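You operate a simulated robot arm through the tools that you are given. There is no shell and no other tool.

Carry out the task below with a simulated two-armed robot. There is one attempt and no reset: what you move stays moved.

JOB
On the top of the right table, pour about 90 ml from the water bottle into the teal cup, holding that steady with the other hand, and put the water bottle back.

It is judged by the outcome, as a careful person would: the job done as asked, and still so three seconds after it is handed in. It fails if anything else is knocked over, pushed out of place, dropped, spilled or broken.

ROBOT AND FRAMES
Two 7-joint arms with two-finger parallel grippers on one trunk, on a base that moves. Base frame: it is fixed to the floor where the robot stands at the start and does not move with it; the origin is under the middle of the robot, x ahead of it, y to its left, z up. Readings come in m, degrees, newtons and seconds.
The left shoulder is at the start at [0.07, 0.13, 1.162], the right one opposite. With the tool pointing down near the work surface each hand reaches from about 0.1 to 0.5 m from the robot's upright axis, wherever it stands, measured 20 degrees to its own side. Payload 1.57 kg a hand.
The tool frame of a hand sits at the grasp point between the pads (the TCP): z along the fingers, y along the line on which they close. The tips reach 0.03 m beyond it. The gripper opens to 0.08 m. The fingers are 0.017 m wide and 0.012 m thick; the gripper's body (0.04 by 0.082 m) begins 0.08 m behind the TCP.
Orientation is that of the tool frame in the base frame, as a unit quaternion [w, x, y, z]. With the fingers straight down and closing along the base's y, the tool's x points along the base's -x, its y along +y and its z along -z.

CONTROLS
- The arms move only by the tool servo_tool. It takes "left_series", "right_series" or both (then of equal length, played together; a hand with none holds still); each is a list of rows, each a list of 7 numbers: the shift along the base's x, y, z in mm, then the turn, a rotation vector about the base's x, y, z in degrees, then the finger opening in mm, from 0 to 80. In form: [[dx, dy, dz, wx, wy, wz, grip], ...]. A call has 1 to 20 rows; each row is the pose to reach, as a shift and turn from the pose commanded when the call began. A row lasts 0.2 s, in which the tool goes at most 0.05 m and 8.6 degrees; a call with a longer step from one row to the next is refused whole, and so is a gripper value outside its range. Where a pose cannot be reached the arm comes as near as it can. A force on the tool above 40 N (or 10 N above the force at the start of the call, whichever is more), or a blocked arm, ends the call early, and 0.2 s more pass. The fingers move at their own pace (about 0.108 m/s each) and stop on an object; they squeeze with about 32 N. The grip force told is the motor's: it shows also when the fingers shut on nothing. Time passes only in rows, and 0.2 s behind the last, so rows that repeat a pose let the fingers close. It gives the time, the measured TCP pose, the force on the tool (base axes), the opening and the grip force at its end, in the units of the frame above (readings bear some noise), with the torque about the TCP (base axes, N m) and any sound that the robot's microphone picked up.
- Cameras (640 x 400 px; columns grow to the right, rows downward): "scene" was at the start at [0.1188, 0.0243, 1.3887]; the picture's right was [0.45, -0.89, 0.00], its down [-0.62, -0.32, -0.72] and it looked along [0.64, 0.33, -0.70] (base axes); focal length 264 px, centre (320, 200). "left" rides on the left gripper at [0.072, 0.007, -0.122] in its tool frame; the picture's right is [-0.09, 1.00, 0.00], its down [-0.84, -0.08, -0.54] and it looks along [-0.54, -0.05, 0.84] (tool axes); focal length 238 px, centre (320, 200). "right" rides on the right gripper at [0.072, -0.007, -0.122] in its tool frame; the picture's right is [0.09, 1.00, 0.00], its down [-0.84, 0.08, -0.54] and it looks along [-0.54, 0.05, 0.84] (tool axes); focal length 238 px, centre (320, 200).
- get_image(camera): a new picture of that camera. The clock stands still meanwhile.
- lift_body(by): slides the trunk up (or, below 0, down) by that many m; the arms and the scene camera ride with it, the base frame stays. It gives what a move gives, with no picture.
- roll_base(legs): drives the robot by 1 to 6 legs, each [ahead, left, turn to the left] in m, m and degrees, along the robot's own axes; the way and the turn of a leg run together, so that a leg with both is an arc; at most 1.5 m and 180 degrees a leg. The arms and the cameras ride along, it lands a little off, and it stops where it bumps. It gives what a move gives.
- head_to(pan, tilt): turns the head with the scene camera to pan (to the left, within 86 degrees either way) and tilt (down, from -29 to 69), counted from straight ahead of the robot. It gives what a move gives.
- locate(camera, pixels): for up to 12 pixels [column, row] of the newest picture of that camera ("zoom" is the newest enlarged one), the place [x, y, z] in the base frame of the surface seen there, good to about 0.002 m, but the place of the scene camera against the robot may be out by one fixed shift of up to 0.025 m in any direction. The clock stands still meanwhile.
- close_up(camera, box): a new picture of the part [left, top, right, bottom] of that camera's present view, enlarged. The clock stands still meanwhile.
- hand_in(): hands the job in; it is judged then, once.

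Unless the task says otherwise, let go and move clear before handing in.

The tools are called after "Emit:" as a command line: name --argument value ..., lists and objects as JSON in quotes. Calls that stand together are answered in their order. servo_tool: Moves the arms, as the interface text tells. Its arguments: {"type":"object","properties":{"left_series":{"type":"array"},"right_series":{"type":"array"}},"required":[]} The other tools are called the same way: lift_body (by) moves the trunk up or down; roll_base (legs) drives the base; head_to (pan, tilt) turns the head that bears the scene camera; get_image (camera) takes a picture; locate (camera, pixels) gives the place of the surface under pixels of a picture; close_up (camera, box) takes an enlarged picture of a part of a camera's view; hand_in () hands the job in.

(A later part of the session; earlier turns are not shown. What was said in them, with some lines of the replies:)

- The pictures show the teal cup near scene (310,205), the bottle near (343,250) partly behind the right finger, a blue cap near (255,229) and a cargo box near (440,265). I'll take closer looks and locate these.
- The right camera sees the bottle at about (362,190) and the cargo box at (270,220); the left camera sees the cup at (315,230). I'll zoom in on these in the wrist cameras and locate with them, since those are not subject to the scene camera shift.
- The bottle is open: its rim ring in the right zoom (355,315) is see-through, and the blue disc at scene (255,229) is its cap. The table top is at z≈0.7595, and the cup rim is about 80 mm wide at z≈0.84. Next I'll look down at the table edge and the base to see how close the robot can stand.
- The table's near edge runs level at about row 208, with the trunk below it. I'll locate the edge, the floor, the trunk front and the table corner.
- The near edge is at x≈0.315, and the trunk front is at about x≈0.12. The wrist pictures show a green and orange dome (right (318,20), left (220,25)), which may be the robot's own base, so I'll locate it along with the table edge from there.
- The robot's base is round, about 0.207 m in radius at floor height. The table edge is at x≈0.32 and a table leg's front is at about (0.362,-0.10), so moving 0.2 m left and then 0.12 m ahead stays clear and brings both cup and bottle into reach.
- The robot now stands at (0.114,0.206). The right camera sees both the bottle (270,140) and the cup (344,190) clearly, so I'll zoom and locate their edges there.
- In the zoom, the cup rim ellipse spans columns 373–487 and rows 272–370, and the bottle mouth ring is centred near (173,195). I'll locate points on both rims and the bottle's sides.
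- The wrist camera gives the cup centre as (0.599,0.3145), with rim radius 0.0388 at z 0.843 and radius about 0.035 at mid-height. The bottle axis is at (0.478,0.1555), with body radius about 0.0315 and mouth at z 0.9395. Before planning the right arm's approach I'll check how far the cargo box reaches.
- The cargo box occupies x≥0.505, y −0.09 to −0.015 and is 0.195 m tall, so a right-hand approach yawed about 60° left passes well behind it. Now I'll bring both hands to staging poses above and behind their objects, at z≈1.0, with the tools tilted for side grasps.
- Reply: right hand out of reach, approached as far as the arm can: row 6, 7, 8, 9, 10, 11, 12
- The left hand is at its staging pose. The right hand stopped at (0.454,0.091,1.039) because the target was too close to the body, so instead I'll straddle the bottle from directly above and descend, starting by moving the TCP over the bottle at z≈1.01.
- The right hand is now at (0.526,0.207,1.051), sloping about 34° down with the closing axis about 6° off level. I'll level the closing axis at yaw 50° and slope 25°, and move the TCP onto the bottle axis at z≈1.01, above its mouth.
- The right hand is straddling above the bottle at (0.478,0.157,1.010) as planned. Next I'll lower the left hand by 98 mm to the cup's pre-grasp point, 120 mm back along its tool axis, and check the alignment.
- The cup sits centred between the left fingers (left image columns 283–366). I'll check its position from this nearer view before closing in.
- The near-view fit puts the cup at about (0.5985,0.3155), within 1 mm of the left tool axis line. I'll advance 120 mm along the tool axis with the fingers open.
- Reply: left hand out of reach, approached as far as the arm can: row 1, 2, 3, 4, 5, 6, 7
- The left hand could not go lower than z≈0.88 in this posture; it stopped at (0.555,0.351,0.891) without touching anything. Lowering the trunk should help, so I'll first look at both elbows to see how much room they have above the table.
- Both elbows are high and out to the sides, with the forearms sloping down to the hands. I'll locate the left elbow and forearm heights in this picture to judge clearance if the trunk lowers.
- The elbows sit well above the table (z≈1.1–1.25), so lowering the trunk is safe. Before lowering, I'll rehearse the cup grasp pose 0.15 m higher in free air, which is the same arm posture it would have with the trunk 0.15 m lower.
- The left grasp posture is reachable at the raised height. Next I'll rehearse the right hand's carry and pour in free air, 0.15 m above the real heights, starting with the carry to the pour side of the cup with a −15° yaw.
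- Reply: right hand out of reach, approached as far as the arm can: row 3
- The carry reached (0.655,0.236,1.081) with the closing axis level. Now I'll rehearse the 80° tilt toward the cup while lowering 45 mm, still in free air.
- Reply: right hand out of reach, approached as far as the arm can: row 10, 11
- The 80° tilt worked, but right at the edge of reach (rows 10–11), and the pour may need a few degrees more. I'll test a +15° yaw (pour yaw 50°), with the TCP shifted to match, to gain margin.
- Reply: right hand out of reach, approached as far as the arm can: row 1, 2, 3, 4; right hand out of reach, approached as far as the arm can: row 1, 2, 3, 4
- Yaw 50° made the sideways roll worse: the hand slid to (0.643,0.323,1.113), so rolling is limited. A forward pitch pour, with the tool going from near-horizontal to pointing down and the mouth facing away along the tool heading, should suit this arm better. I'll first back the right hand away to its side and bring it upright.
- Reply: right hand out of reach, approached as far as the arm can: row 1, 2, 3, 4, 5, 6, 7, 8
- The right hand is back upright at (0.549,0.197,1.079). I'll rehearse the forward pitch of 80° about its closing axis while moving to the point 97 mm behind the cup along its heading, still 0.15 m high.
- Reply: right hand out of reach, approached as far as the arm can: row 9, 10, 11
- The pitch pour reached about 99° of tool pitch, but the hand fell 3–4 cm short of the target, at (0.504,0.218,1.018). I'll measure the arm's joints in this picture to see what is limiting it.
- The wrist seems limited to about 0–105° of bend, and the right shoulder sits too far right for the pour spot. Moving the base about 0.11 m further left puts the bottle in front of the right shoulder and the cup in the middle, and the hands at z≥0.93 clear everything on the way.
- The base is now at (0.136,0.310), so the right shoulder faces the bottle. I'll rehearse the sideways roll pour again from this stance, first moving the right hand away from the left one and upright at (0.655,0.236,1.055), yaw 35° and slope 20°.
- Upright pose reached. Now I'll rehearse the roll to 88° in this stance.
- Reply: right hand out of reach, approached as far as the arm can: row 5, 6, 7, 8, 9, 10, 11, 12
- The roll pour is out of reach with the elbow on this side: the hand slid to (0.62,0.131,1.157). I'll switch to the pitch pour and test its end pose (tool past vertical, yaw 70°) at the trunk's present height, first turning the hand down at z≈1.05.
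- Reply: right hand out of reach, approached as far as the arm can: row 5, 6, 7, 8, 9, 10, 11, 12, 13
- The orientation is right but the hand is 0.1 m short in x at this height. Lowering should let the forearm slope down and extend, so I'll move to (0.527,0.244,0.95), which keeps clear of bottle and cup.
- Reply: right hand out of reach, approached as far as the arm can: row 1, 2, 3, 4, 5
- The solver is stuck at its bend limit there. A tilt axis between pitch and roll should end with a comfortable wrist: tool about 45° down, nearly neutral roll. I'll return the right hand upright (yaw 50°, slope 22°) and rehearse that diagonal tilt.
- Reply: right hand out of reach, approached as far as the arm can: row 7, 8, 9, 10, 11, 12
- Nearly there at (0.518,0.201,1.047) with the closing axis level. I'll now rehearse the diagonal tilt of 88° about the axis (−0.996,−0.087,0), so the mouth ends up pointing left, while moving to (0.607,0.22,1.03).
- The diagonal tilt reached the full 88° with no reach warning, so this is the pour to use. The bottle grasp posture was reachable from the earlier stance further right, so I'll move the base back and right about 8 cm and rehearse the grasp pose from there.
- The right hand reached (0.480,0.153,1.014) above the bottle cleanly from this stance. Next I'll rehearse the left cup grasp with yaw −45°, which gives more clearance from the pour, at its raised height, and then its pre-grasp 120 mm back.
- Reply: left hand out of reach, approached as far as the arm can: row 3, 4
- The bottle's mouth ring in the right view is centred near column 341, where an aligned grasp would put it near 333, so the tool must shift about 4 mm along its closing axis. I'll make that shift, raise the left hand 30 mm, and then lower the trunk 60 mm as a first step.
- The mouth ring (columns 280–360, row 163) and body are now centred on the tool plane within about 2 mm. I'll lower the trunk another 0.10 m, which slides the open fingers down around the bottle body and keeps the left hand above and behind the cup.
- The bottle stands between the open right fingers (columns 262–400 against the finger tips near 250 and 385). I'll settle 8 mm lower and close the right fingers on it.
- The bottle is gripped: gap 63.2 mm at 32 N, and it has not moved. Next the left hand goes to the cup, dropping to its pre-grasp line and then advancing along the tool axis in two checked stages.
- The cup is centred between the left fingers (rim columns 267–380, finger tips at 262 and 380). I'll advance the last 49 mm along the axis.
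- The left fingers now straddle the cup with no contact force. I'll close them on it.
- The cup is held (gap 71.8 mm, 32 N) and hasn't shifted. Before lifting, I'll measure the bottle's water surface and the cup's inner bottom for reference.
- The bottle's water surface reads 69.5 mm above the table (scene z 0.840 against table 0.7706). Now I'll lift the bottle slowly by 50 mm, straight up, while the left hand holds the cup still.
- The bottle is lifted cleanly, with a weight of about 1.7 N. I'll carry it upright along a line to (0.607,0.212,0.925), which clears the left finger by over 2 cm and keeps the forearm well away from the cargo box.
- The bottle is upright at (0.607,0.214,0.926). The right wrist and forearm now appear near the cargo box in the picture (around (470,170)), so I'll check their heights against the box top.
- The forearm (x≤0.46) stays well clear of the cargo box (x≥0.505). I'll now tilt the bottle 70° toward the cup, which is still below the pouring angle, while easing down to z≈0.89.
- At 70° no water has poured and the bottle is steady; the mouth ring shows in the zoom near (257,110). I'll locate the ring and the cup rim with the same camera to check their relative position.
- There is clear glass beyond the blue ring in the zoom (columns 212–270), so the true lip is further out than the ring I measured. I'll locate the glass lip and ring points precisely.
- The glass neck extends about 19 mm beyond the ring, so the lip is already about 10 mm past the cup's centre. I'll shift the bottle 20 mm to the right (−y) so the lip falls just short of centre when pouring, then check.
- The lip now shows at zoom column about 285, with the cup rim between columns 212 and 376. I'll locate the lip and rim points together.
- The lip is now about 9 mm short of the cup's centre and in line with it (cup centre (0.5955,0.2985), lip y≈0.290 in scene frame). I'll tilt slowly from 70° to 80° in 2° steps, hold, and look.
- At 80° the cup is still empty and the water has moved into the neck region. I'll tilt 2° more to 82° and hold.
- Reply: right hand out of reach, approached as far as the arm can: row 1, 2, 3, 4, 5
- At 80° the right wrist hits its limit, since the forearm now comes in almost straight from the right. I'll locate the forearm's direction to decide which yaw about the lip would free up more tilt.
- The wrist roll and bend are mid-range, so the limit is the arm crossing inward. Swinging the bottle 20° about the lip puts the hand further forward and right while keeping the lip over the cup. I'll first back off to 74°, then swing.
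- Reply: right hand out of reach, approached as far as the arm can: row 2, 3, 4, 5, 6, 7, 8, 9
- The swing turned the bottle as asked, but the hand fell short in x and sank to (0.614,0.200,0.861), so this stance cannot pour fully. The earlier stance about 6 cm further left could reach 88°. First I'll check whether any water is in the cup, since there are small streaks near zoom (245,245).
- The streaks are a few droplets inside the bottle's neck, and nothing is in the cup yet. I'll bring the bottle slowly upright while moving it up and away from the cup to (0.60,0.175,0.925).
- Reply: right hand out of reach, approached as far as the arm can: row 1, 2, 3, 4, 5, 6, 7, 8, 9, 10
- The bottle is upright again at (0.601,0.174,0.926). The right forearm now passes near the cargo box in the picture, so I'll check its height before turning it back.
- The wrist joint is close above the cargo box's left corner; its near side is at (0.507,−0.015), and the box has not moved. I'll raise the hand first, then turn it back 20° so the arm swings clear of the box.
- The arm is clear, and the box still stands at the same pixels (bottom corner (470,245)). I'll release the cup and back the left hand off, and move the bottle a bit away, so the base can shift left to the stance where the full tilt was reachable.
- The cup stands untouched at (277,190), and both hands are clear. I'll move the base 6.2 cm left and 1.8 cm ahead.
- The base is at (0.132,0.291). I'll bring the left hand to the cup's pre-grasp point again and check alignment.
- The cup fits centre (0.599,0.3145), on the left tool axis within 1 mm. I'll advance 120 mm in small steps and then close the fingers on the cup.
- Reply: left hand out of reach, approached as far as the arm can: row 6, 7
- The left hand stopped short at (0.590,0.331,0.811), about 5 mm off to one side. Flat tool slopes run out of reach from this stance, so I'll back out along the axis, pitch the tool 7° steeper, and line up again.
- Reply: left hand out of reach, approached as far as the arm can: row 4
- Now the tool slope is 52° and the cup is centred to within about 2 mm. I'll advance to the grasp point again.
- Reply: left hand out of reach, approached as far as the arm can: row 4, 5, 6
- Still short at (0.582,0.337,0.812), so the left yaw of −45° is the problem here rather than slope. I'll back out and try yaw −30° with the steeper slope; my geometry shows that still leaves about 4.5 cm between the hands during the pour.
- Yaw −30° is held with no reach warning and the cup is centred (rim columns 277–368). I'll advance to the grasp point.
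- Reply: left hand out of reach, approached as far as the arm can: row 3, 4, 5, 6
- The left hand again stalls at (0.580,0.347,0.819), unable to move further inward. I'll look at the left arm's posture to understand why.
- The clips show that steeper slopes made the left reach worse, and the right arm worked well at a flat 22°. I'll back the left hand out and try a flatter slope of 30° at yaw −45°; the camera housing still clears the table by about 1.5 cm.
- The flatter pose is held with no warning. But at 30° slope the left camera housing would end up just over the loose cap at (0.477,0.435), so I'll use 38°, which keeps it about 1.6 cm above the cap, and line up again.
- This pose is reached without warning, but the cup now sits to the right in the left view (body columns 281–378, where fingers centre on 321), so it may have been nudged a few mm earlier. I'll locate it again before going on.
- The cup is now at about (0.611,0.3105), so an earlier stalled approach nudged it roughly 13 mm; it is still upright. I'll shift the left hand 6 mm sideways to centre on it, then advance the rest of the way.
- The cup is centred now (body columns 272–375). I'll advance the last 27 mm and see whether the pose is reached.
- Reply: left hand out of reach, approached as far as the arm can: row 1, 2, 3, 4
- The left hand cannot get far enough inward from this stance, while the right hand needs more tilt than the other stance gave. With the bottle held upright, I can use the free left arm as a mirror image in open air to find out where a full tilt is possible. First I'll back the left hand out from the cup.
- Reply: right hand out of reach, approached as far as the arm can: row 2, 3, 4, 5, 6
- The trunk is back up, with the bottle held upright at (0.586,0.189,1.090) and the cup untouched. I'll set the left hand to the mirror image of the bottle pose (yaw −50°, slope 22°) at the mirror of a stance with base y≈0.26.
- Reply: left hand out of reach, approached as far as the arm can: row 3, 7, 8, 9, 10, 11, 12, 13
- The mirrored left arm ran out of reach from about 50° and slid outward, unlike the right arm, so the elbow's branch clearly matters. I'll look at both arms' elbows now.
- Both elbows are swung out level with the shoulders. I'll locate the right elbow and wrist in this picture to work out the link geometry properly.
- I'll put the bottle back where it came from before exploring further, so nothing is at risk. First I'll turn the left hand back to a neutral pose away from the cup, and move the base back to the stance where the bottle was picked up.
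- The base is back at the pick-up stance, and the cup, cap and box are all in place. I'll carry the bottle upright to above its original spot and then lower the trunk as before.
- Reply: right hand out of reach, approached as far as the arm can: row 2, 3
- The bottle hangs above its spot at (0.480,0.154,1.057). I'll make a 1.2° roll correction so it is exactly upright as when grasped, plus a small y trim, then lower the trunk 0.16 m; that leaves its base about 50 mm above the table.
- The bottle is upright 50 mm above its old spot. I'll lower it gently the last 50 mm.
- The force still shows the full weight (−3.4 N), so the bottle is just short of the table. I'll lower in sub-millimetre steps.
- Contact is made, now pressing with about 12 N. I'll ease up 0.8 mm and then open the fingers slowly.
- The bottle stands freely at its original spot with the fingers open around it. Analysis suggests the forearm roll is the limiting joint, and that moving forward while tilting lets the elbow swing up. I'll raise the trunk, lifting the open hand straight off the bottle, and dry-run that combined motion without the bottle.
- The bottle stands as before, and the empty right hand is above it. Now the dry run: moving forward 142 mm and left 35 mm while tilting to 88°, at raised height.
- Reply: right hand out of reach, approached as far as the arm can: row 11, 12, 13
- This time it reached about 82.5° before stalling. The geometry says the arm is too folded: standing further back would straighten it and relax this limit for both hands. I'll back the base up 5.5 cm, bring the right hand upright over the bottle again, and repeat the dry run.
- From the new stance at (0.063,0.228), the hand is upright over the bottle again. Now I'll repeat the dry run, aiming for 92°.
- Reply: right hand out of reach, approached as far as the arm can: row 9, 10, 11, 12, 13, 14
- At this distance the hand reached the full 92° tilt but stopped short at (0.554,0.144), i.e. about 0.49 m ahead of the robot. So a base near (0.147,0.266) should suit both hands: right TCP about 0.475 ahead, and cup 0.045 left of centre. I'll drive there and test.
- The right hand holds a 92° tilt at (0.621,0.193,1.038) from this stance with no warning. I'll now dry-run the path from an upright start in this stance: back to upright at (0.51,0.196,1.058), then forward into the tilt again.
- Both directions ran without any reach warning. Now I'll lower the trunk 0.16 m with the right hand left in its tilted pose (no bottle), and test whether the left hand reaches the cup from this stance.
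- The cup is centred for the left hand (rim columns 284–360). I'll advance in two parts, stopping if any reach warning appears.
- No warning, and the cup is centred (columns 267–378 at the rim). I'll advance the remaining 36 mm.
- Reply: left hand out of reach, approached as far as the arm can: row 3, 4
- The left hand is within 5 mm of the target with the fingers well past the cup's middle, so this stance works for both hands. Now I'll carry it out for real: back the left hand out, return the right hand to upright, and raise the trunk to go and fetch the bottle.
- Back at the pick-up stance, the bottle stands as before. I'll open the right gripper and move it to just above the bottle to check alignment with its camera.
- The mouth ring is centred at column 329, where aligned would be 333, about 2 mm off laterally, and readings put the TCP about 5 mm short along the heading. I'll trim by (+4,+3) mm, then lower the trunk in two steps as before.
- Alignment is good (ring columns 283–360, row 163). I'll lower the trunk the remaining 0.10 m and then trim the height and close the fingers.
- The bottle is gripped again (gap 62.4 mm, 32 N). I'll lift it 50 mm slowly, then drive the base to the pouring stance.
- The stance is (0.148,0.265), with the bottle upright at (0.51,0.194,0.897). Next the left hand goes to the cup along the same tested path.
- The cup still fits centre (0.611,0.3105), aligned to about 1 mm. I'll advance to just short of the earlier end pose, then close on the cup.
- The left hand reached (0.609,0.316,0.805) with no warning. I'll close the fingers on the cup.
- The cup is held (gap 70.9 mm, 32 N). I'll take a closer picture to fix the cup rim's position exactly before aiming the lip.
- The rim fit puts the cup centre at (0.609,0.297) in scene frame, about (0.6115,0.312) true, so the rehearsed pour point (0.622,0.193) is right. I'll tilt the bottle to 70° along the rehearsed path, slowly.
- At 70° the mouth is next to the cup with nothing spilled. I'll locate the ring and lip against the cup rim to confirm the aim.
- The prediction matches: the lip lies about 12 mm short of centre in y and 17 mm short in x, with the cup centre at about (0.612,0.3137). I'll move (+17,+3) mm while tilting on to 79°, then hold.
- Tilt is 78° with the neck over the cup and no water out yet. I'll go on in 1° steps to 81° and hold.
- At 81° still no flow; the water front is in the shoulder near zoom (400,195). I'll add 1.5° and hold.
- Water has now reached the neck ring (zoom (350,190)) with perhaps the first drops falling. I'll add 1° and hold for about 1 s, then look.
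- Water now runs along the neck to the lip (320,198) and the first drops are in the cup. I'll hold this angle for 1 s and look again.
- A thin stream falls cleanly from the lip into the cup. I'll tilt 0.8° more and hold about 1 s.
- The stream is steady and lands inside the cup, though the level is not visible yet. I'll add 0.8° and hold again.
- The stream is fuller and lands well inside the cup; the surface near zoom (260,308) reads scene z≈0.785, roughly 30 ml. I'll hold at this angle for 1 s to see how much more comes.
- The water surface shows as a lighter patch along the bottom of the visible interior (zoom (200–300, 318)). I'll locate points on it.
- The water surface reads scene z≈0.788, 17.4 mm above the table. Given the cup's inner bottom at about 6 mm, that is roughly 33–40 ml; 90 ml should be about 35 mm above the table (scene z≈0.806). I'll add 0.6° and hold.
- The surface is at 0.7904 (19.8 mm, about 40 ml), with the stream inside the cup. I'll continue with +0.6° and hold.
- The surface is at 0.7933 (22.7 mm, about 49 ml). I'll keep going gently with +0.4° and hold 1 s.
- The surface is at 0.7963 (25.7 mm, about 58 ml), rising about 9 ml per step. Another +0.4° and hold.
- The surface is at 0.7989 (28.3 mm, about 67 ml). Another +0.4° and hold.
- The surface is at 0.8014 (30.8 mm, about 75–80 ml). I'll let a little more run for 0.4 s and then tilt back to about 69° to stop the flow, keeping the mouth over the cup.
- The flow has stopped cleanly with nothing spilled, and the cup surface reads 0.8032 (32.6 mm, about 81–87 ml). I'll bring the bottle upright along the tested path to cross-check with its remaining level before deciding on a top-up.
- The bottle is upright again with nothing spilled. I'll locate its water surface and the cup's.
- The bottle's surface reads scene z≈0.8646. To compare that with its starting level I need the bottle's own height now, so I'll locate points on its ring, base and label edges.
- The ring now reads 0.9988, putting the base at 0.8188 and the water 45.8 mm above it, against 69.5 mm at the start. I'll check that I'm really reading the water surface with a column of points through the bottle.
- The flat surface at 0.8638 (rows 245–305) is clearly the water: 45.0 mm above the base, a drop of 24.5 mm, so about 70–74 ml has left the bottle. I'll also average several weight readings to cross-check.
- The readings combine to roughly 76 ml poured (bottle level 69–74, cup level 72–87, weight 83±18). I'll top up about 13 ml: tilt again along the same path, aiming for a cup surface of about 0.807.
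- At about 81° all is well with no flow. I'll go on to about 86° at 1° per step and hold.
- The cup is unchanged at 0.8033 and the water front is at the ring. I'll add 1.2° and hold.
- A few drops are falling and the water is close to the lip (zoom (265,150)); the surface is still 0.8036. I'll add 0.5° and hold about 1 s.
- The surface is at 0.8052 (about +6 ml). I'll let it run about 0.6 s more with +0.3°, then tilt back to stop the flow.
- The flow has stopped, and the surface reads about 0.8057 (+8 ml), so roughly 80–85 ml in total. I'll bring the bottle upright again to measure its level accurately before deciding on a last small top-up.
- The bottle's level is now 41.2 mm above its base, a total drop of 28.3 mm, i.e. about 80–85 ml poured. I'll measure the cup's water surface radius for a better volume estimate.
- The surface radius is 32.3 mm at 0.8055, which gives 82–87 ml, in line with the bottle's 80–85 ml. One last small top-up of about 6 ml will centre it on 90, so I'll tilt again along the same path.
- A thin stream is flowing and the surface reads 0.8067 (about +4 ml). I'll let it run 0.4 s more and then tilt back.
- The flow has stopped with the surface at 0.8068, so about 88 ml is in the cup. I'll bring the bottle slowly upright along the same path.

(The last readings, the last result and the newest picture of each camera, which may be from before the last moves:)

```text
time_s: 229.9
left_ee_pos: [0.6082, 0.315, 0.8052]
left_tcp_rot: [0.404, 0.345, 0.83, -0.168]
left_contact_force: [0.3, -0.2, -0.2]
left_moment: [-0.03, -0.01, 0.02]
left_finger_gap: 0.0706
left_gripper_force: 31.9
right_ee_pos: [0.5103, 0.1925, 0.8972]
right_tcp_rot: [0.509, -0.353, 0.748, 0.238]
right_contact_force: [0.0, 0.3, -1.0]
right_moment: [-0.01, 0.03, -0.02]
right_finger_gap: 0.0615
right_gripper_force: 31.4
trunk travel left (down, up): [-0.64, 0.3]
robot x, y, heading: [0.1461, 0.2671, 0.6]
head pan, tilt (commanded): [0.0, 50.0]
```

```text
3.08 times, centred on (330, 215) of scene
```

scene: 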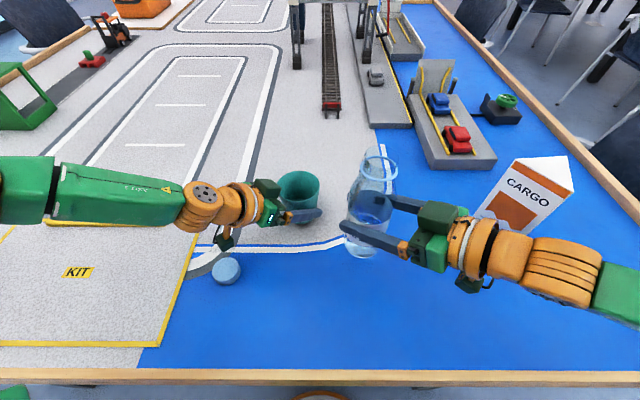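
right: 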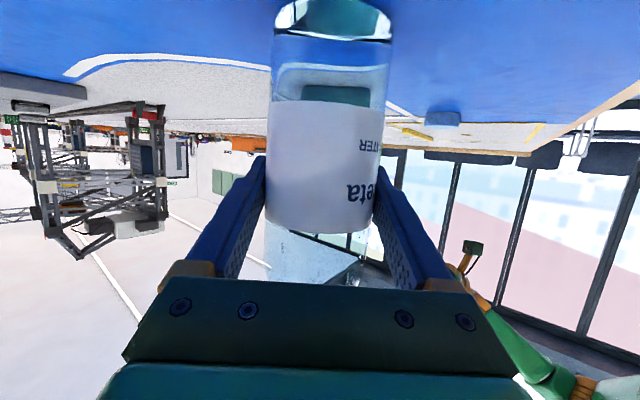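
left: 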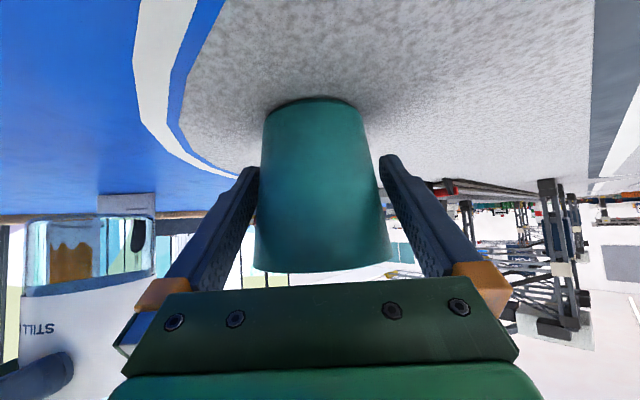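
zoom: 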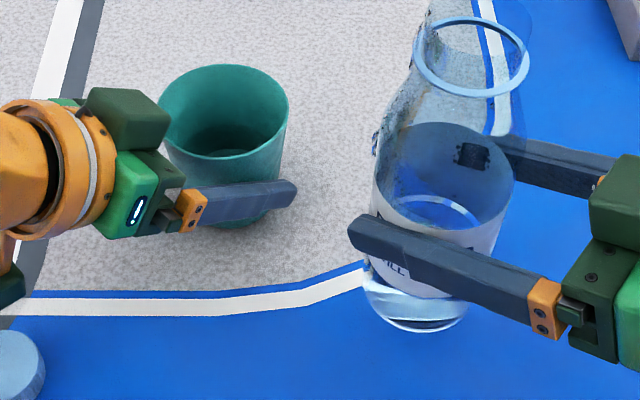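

The bottle is upright and the table looks dry. I see tiny droplets near zoom (377,145) on the bottle's left side, so I'll look closer at that and the table below.

Emit:
close_up --camera "scene" --box '[310, 160, 400, 270]'

Emit:
get_image --camera "right"

```text
3.64 times, centred on (355, 215) of scene
```

zoom: 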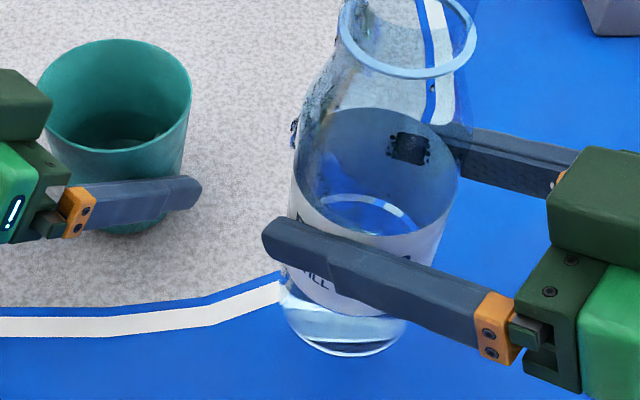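

```text
taken
```

right: 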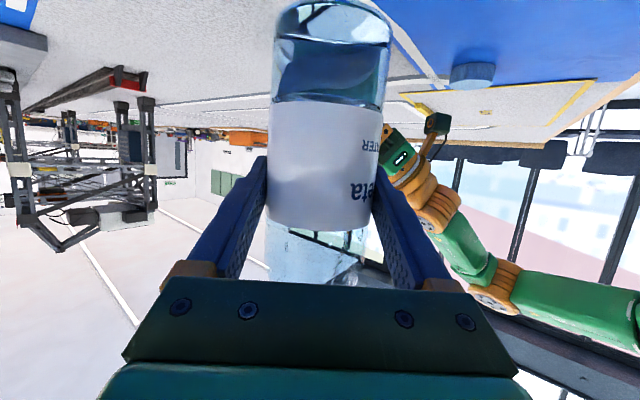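

Only a tiny bead clings to the outside of the bottle, and the table is dry. Now I'll release the cup slowly and back the left hand straight out along its axis.

Emit:
servo_tool --left_series '[[0, 0, 0, 0, 0, 0, 72], [0, 0, 0, 0, 0, 0, 75], [0, 0, 0, 0, 0, 0, 80], [0, 0, 0, 0, 0, 0, 80], [-5.5, 5.5, 6, 0, 0, 0, 80], [-11, 11, 12, 0, 0, 0, 80], [-18, 18, 20, 0, 0, 0, 80], [-27, 27, 30, 0, 0, 0, 80], [-38, 38, 42, 0, 0, 0, 80], [-50, 50, 55, 0, 0, 0, 80], [-62, 62, 68, 0, 0, 0, 80], [-65, 90, 95, 0, 0, 0, 80], [-65, 120, 125, 0, 0, 0, 80], [-64, 146, 148, 0, 0, 0, 80]]'

Emit:
get_image --camera "scene"

```text
time_s: 232.9
left_ee_pos: [0.5475, 0.4613, 0.9529]
left_tcp_rot: [0.404, 0.345, 0.83, -0.168]
left_contact_force: [0.8, -0.3, -0.3]
left_moment: [0.02, -0.03, 0.01]
left_finger_gap: 0.0798
left_gripper_force: 0.0
right_ee_pos: [0.5098, 0.1937, 0.897]
right_tcp_rot: [0.51, -0.354, 0.747, 0.238]
right_contact_force: [0.1, 0.3, -1.6]
right_moment: [0.01, -0.01, 0.0]
right_finger_gap: 0.0612
right_gripper_force: 31.8
trunk travel left (down, up): [-0.64, 0.3]
robot x, y, heading: [0.1474, 0.2633, 0.4]
head pan, tilt (commanded): [0.0, 50.0]
```

```text
taken
```

scene: 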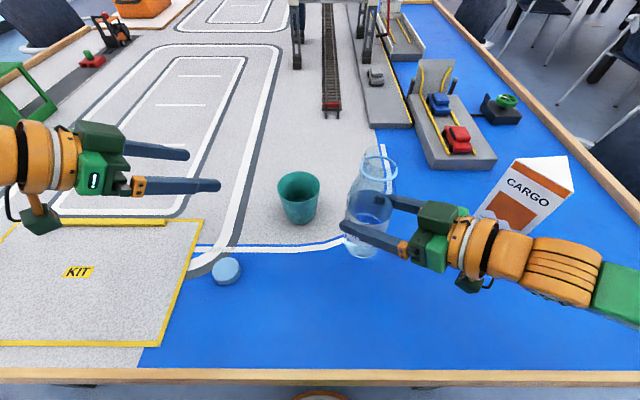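

The cup stands freely with its water at (299,197). Next I'll drive the base back to the pick-up stance to put the bottle back.

Emit:
roll_base --legs '[[-0.031, -0.04, 0]]'

Emit:
servo_tool --right_series '[[0, 0, 0, 0.3, 0.02, 0, 20], [0, 0, 0, 0.6, 0.05, 0, 20], [0, 0, 0, 0.6, 0.05, 0, 20]]'

Emit:
servo_tool --right_series '[[0, 0, 0, 0, 0, 0, 20]]'

Emit:
get_image --camera "scene"

```text
time_s: 233.8
left_ee_pos: [0.5172, 0.424, 0.9514]
left_tcp_rot: [0.404, 0.344, 0.831, -0.168]
left_contact_force: [0.7, -1.0, -0.2]
left_moment: [-0.02, 0.02, 0.04]
left_finger_gap: 0.0799
left_gripper_force: 0.1
right_ee_pos: [0.4798, 0.1535, 0.8973]
right_tcp_rot: [0.509, -0.354, 0.748, 0.238]
right_contact_force: [0.0, 0.3, -1.0]
right_moment: [-0.01, 0.0, -0.04]
right_finger_gap: 0.0616
right_gripper_force: 32.5
trunk travel left (down, up): [-0.64, 0.3]
robot x, y, heading: [0.1205, 0.2309, 0.3]
head pan, tilt (commanded): [0.0, 50.0]
```

```text
time_s: 234.6
left_ee_pos: [0.5172, 0.422, 0.9529]
left_tcp_rot: [0.405, 0.344, 0.831, -0.167]
left_contact_force: [0.3, 0.6, -0.5]
left_moment: [0.04, 0.03, 0.0]
left_finger_gap: 0.0799
left_gripper_force: 0.1
right_ee_pos: [0.4789, 0.1529, 0.8957]
right_tcp_rot: [0.512, -0.351, 0.746, 0.242]
right_contact_force: [-0.8, 0.6, -1.4]
right_moment: [0.01, 0.03, 0.01]
right_finger_gap: 0.0616
right_gripper_force: 32.0
trunk travel left (down, up): [-0.64, 0.3]
robot x, y, heading: [0.1151, 0.2263, 0.3]
head pan, tilt (commanded): [0.0, 50.0]
```

```text
time_s: 235.0
left_ee_pos: [0.5158, 0.4215, 0.9528]
left_tcp_rot: [0.405, 0.345, 0.83, -0.168]
left_contact_force: [-0.1, -0.2, 0.0]
left_moment: [-0.02, 0.02, 0.0]
left_finger_gap: 0.0799
left_gripper_force: 0.1
right_ee_pos: [0.4776, 0.1538, 0.8966]
right_tcp_rot: [0.512, -0.351, 0.746, 0.242]
right_contact_force: [0.3, 0.1, -1.8]
right_moment: [-0.01, 0.03, -0.01]
right_finger_gap: 0.0614
right_gripper_force: 31.9
trunk travel left (down, up): [-0.64, 0.3]
robot x, y, heading: [0.1153, 0.2268, 0.5]
head pan, tilt (commanded): [0.0, 50.0]
```

```text
taken
```

scene: 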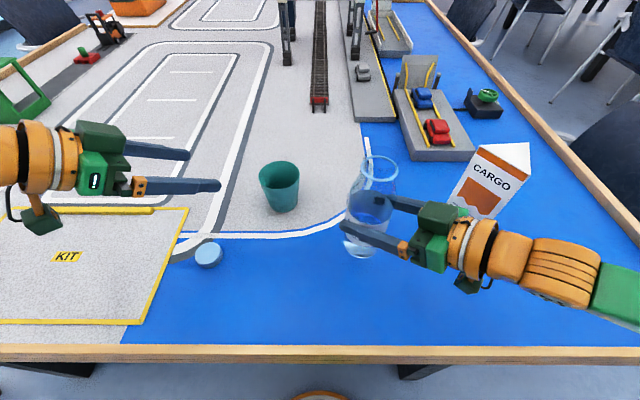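

The bottle is over its original spot at (0.478,0.154). I'll lower it 46 mm, then feel for the table in small steps.

Emit:
servo_tool --right_series '[[0, 0.8, -7, 0, 0, 0, 20], [0, 1.5, -15, 0, 0, 0, 20], [0, 1.5, -24, 0, 0, 0, 20], [0, 1.5, -33, 0, 0, 0, 20], [0, 1.5, -39, 0, 0, 0, 20], [0, 1.5, -43, 0, 0, 0, 20], [0, 1.5, -45, 0, 0, 0, 20], [0, 1.5, -46, 0, 0, 0, 20], [0, 1.5, -46, 0, 0, 0, 20]]'

Emit:
servo_tool --right_series '[[0, 0, -0.5, 0, 0, 0, 20], [0, 0, -1, 0, 0, 0, 20], [0, 0, -1, 0, 0, 0, 20]]'

```text
time_s: 237.0
left_ee_pos: [0.5158, 0.4219, 0.9526]
left_tcp_rot: [0.405, 0.345, 0.83, -0.167]
left_contact_force: [-0.2, 0.2, 0.3]
left_moment: [-0.04, 0.0, 0.04]
left_finger_gap: 0.0802
left_gripper_force: 0.0
right_ee_pos: [0.4785, 0.1538, 0.8495]
right_tcp_rot: [0.512, -0.35, 0.746, 0.243]
right_contact_force: [-0.2, -0.1, -2.2]
right_moment: [-0.03, -0.01, -0.01]
right_finger_gap: 0.0616
right_gripper_force: 32.1
trunk travel left (down, up): [-0.64, 0.3]
robot x, y, heading: [0.1137, 0.2265, 0.3]
head pan, tilt (commanded): [0.0, 50.0]
```

```text
time_s: 237.8
left_ee_pos: [0.5149, 0.422, 0.9527]
left_tcp_rot: [0.404, 0.345, 0.83, -0.167]
left_contact_force: [0.1, 0.4, -0.2]
left_moment: [0.03, 0.03, 0.0]
left_finger_gap: 0.0803
left_gripper_force: 0.0
right_ee_pos: [0.4798, 0.1539, 0.8491]
right_tcp_rot: [0.512, -0.351, 0.746, 0.242]
right_contact_force: [0.9, -0.2, -1.5]
right_moment: [0.0, -0.03, -0.01]
right_finger_gap: 0.0613
right_gripper_force: 32.5
trunk travel left (down, up): [-0.64, 0.3]
robot x, y, heading: [0.1162, 0.225, 0.4]
head pan, tilt (commanded): [0.0, 50.0]
```

The weight (−1.5 N) is still carried by the hand, so I'll keep lowering in 0.5 mm steps.

Emit:
servo_tool --right_series '[[0, 0, -0.5, 0, 0, 0, 20], [0, 0, -0.5, 0, 0, 0, 20], [0, 0, -0.5, 0, 0, 0, 20]]'

Emit:
servo_tool --right_series '[[0, 0, -0.5, 0, 0, 0, 20], [0, 0, -0.5, 0, 0, 0, 20], [0, 0, -0.5, 0, 0, 0, 20]]'

Emit:
servo_tool --right_series '[[0, 0, -0.5, 0, 0, 0, 20], [0, 0, -0.5, 0, 0, 0, 20], [0, 0, -0.5, 0, 0, 0, 20]]'

```text
time_s: 238.6
left_ee_pos: [0.5158, 0.4212, 0.952]
left_tcp_rot: [0.404, 0.345, 0.83, -0.168]
left_contact_force: [-0.3, 0.2, 0.0]
left_moment: [0.01, 0.0, -0.04]
left_finger_gap: 0.08
left_gripper_force: 0.0
right_ee_pos: [0.4791, 0.1533, 0.8475]
right_tcp_rot: [0.512, -0.35, 0.746, 0.243]
right_contact_force: [-0.9, -0.2, -1.6]
right_moment: [-0.02, 0.03, 0.02]
right_finger_gap: 0.0613
right_gripper_force: 32.1
trunk travel left (down, up): [-0.64, 0.3]
robot x, y, heading: [0.1143, 0.2279, 0.3]
head pan, tilt (commanded): [0.0, 50.0]
```

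```text
time_s: 239.4
left_ee_pos: [0.5157, 0.4213, 0.9539]
left_tcp_rot: [0.405, 0.344, 0.831, -0.167]
left_contact_force: [0.0, 0.4, 0.1]
left_moment: [0.02, 0.01, 0.01]
left_finger_gap: 0.0801
left_gripper_force: 0.1
right_ee_pos: [0.4791, 0.1556, 0.8476]
right_tcp_rot: [0.512, -0.351, 0.746, 0.242]
right_contact_force: [0.4, -0.8, -1.0]
right_moment: [0.0, 0.0, 0.01]
right_finger_gap: 0.0613
right_gripper_force: 32.0
trunk travel left (down, up): [-0.64, 0.3]
robot x, y, heading: [0.1196, 0.2299, 0.4]
head pan, tilt (commanded): [0.0, 50.0]
```

```text
time_s: 240.2
left_ee_pos: [0.5158, 0.4209, 0.9536]
left_tcp_rot: [0.405, 0.345, 0.83, -0.168]
left_contact_force: [0.1, 0.4, -0.3]
left_moment: [0.0, 0.01, 0.02]
left_finger_gap: 0.0798
left_gripper_force: 0.0
right_ee_pos: [0.4793, 0.1543, 0.848]
right_tcp_rot: [0.512, -0.351, 0.745, 0.242]
right_contact_force: [0.6, 0.1, 2.3]
right_moment: [-0.11, 0.01, 0.04]
right_finger_gap: 0.0613
right_gripper_force: 32.1
trunk travel left (down, up): [-0.64, 0.3]
robot x, y, heading: [0.1197, 0.2308, 0.4]
head pan, tilt (commanded): [0.0, 50.0]
```

Contact: the force is now +2.3 N upward, so the bottle rests on the table. I'll open the fingers slowly.

Emit:
servo_tool --right_series '[[0, 0, 0, 0, 0, 0, 62], [0, 0, 0, 0, 0, 0, 64], [0, 0, 0, 0, 0, 0, 67], [0, 0, 0, 0, 0, 0, 72], [0, 0, 0, 0, 0, 0, 80], [0, 0, 0, 0, 0, 0, 80], [0, 0, 0, 0, 0, 0, 80]]'

Emit:
close_up --camera "scene" --box '[300, 140, 440, 290]'

Emit:
get_image --camera "right"

```text
time_s: 241.8
left_ee_pos: [0.5162, 0.4221, 0.9528]
left_tcp_rot: [0.404, 0.345, 0.83, -0.168]
left_contact_force: [-0.5, 0.0, 0.8]
left_moment: [0.01, 0.01, -0.03]
left_finger_gap: 0.08
left_gripper_force: 0.1
right_ee_pos: [0.478, 0.1543, 0.8491]
right_tcp_rot: [0.512, -0.351, 0.746, 0.243]
right_contact_force: [0.1, 0.4, 0.5]
right_moment: [0.0, 0.0, 0.05]
right_finger_gap: 0.0802
right_gripper_force: 0.0
trunk travel left (down, up): [-0.64, 0.3]
robot x, y, heading: [0.1145, 0.2274, 0.5]
head pan, tilt (commanded): [0.0, 50.0]
```

```text
2.67 times, centred on (370, 215) of scene
```

zoom: 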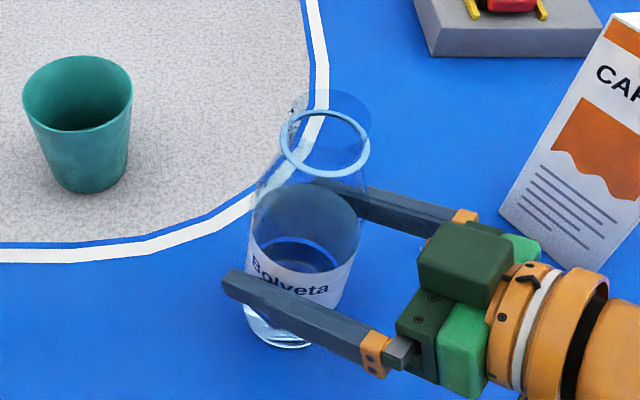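

```text
taken
```

right: 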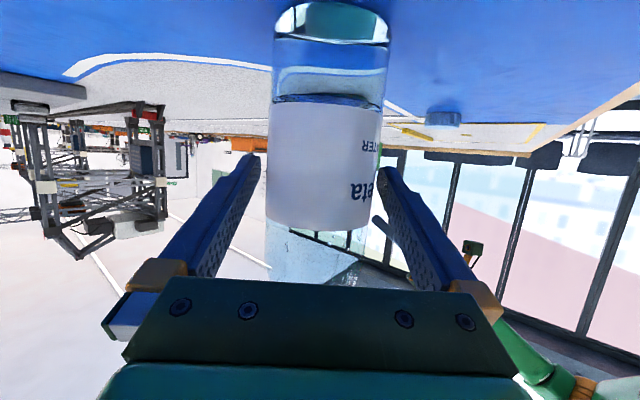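

The bottle stands freely on its spot with the fingers open around it. I'll raise the trunk to lift the open hand straight up and off the bottle.

Emit:
lift_body --by 0.16

Emit:
get_image --camera "scene"

Emit:
close_up --camera "scene" --box '[250, 190, 400, 320]'

```text
time_s: 243.6
left_ee_pos: [0.5164, 0.4201, 1.1126]
left_tcp_rot: [0.404, 0.344, 0.831, -0.167]
left_contact_force: [0.4, 0.5, 0.2]
left_moment: [-0.02, -0.01, 0.01]
left_finger_gap: 0.08
left_gripper_force: 0.1
right_ee_pos: [0.4791, 0.1552, 1.0072]
right_tcp_rot: [0.511, -0.351, 0.746, 0.242]
right_contact_force: [0.6, 0.8, -0.2]
right_moment: [0.03, -0.01, 0.0]
right_finger_gap: 0.08
right_gripper_force: 0.0
trunk travel left (down, up): [-0.8, 0.14]
robot x, y, heading: [0.1167, 0.2278, 0.3]
head pan, tilt (commanded): [0.0, 50.0]
```

```text
taken
```

scene: 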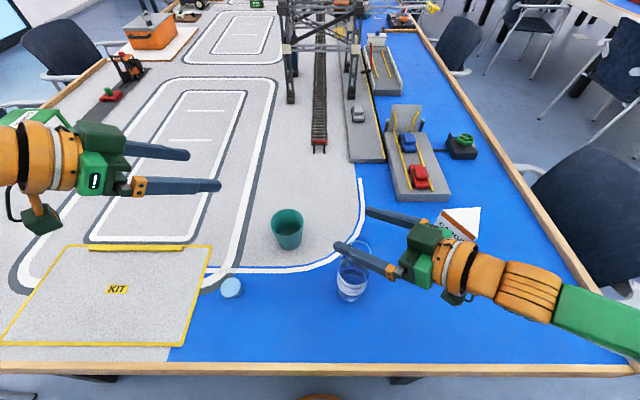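

```text
3.08 times, centred on (325, 255) of scene
```

zoom: 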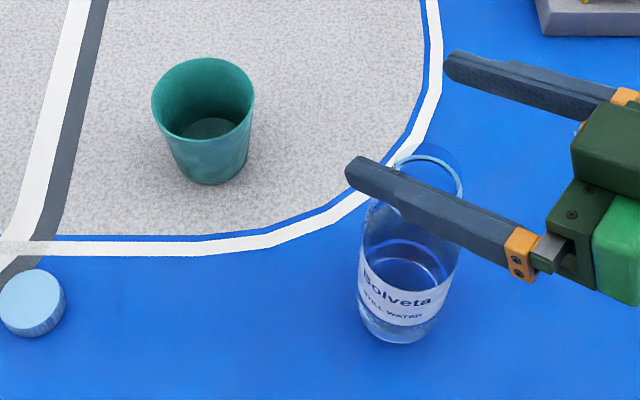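

Everything is standing and the table is dry. I'll raise the right hand another 45 mm and then back the base away so both hands are clear of the objects.

Emit:
servo_tool --right_series '[[0, 0, 15, 0, 0, 0, 80], [0, 0, 30, 0, 0, 0, 80], [0, 0, 45, 0, 0, 0, 80], [0, 0, 45, 0, 0, 0, 80]]'

Emit:
roll_base --legs '[[-0.15, 0, 0]]'

Emit:
get_image --camera "scene"

Emit:
close_up --camera "scene" --box '[220, 150, 420, 290]'

```text
time_s: 244.6
left_ee_pos: [0.5156, 0.4212, 1.1132]
left_tcp_rot: [0.404, 0.345, 0.83, -0.168]
left_contact_force: [-0.3, 0.7, -0.1]
left_moment: [0.0, -0.02, -0.01]
left_finger_gap: 0.0801
left_gripper_force: 0.0
right_ee_pos: [0.4773, 0.153, 1.0528]
right_tcp_rot: [0.512, -0.35, 0.746, 0.242]
right_contact_force: [0.2, -0.5, 0.3]
right_moment: [0.0, 0.02, 0.01]
right_finger_gap: 0.0804
right_gripper_force: 0.0
trunk travel left (down, up): [-0.8, 0.14]
robot x, y, heading: [0.1172, 0.228, 0.3]
head pan, tilt (commanded): [0.0, 50.0]
```

```text
time_s: 246.0
left_ee_pos: [0.3685, 0.4208, 1.1108]
left_tcp_rot: [0.403, 0.345, 0.831, -0.168]
left_contact_force: [0.4, 0.0, -0.5]
left_moment: [0.0, 0.03, -0.02]
left_finger_gap: 0.0802
left_gripper_force: 0.1
right_ee_pos: [0.3293, 0.1521, 1.0523]
right_tcp_rot: [0.512, -0.349, 0.747, 0.242]
right_contact_force: [1.0, 0.6, -1.0]
right_moment: [-0.02, 0.0, 0.02]
right_finger_gap: 0.0801
right_gripper_force: 0.1
trunk travel left (down, up): [-0.8, 0.14]
robot x, y, heading: [-0.0331, 0.2265, 0.1]
head pan, tilt (commanded): [0.0, 50.0]
```

```text
taken
```

scene: 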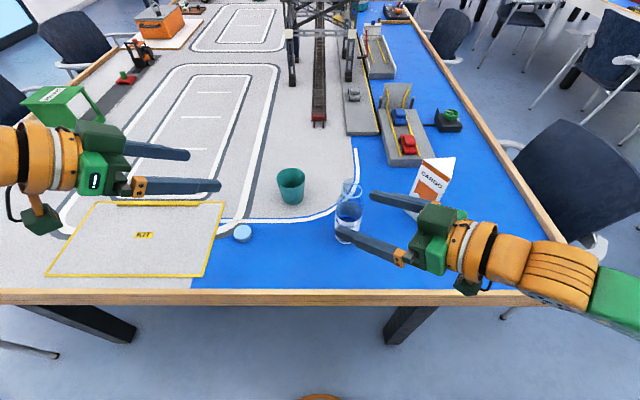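

```text
2.86 times, centred on (320, 220) of scene
```

zoom: 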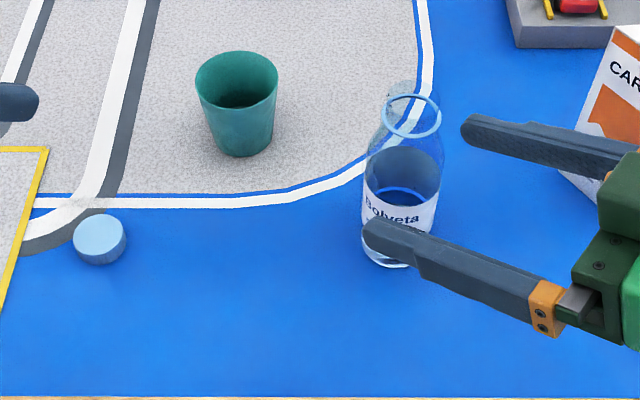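

Both hands are clear, and the bottle, cup, cap and box stand in place with no water on the table. One last check of the bottle's position and level before handing in.

Emit:
close_up --camera "scene" --box '[325, 170, 375, 250]'

Emit:
locate --camera "scene" --pixels '[[349, 220], [349, 217], [346, 216], [352, 216], [341, 187], [359, 187], [350, 193], [300, 250], [291, 188], [291, 173]]'

Emit:
get_image --camera "right"

```text
5.00 times, centred on (350, 210) of scene
```

zoom: 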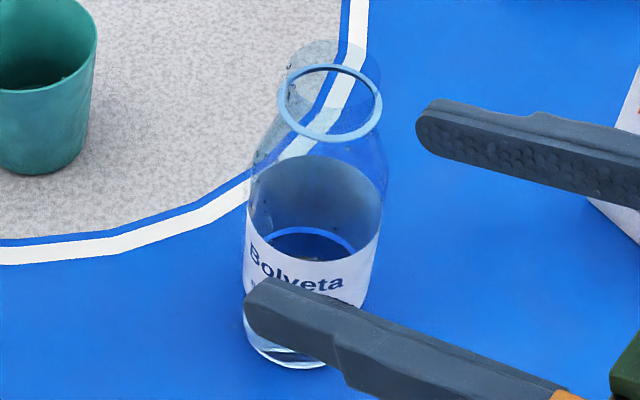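

```text
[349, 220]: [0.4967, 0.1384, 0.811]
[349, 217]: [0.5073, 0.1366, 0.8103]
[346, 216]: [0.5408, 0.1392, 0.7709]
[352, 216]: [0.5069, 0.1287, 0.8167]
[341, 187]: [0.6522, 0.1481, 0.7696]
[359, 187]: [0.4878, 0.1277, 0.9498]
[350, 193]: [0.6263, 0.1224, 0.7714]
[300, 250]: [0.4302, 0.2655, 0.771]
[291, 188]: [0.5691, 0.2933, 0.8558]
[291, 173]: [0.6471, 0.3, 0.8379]
```

```text
taken
```

right: 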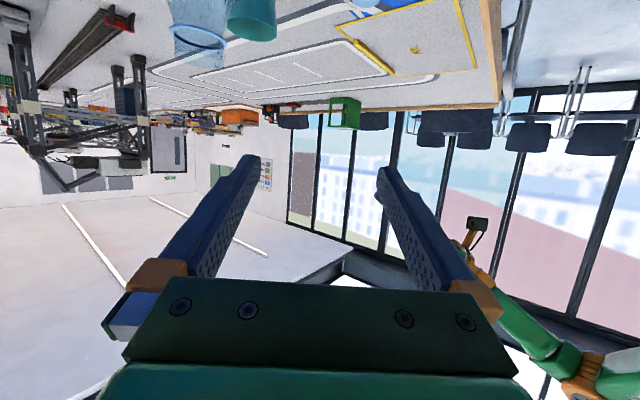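

The bottle's level is now 39.5 mm above the table, down from 69.5 mm: a 30 mm drop, or about 85–91 ml poured. The bottle is back on its spot, the cup stands upright about 13 mm from where it began, nothing is spilled, and both hands are clear, so I'm handing in.

Emit:
hand_in

```text
The job is handed in.
```

I poured about 88 ml from the water bottle into the teal cup, holding the cup still with the left hand. The bottle is back on its original spot. The job is handed in, and no verdict has come back yet.

- **Amount:** the bottle's water level dropped 30 mm, which works out to about 85–91 ml. The cup's own level gave a matching estimate of about 88 ml. Both are worked out from camera measurements.
- **How it went:** the pour took one main pour and two small top-ups. After each one I stood the bottle upright again, and I measured its level before each top-up and at the end.
- **Cup position:** the cup now stands about 13 mm from where it started. An early left-hand approach ran out of reach and nudged it while it was still empty. I left it there rather than move it full.
- **Everything else:** I saw no water on the table, only a tiny bead on the outside of the bottle. The cap, the cargo box and the other items were not disturbed. Both hands were clear before I handed in.
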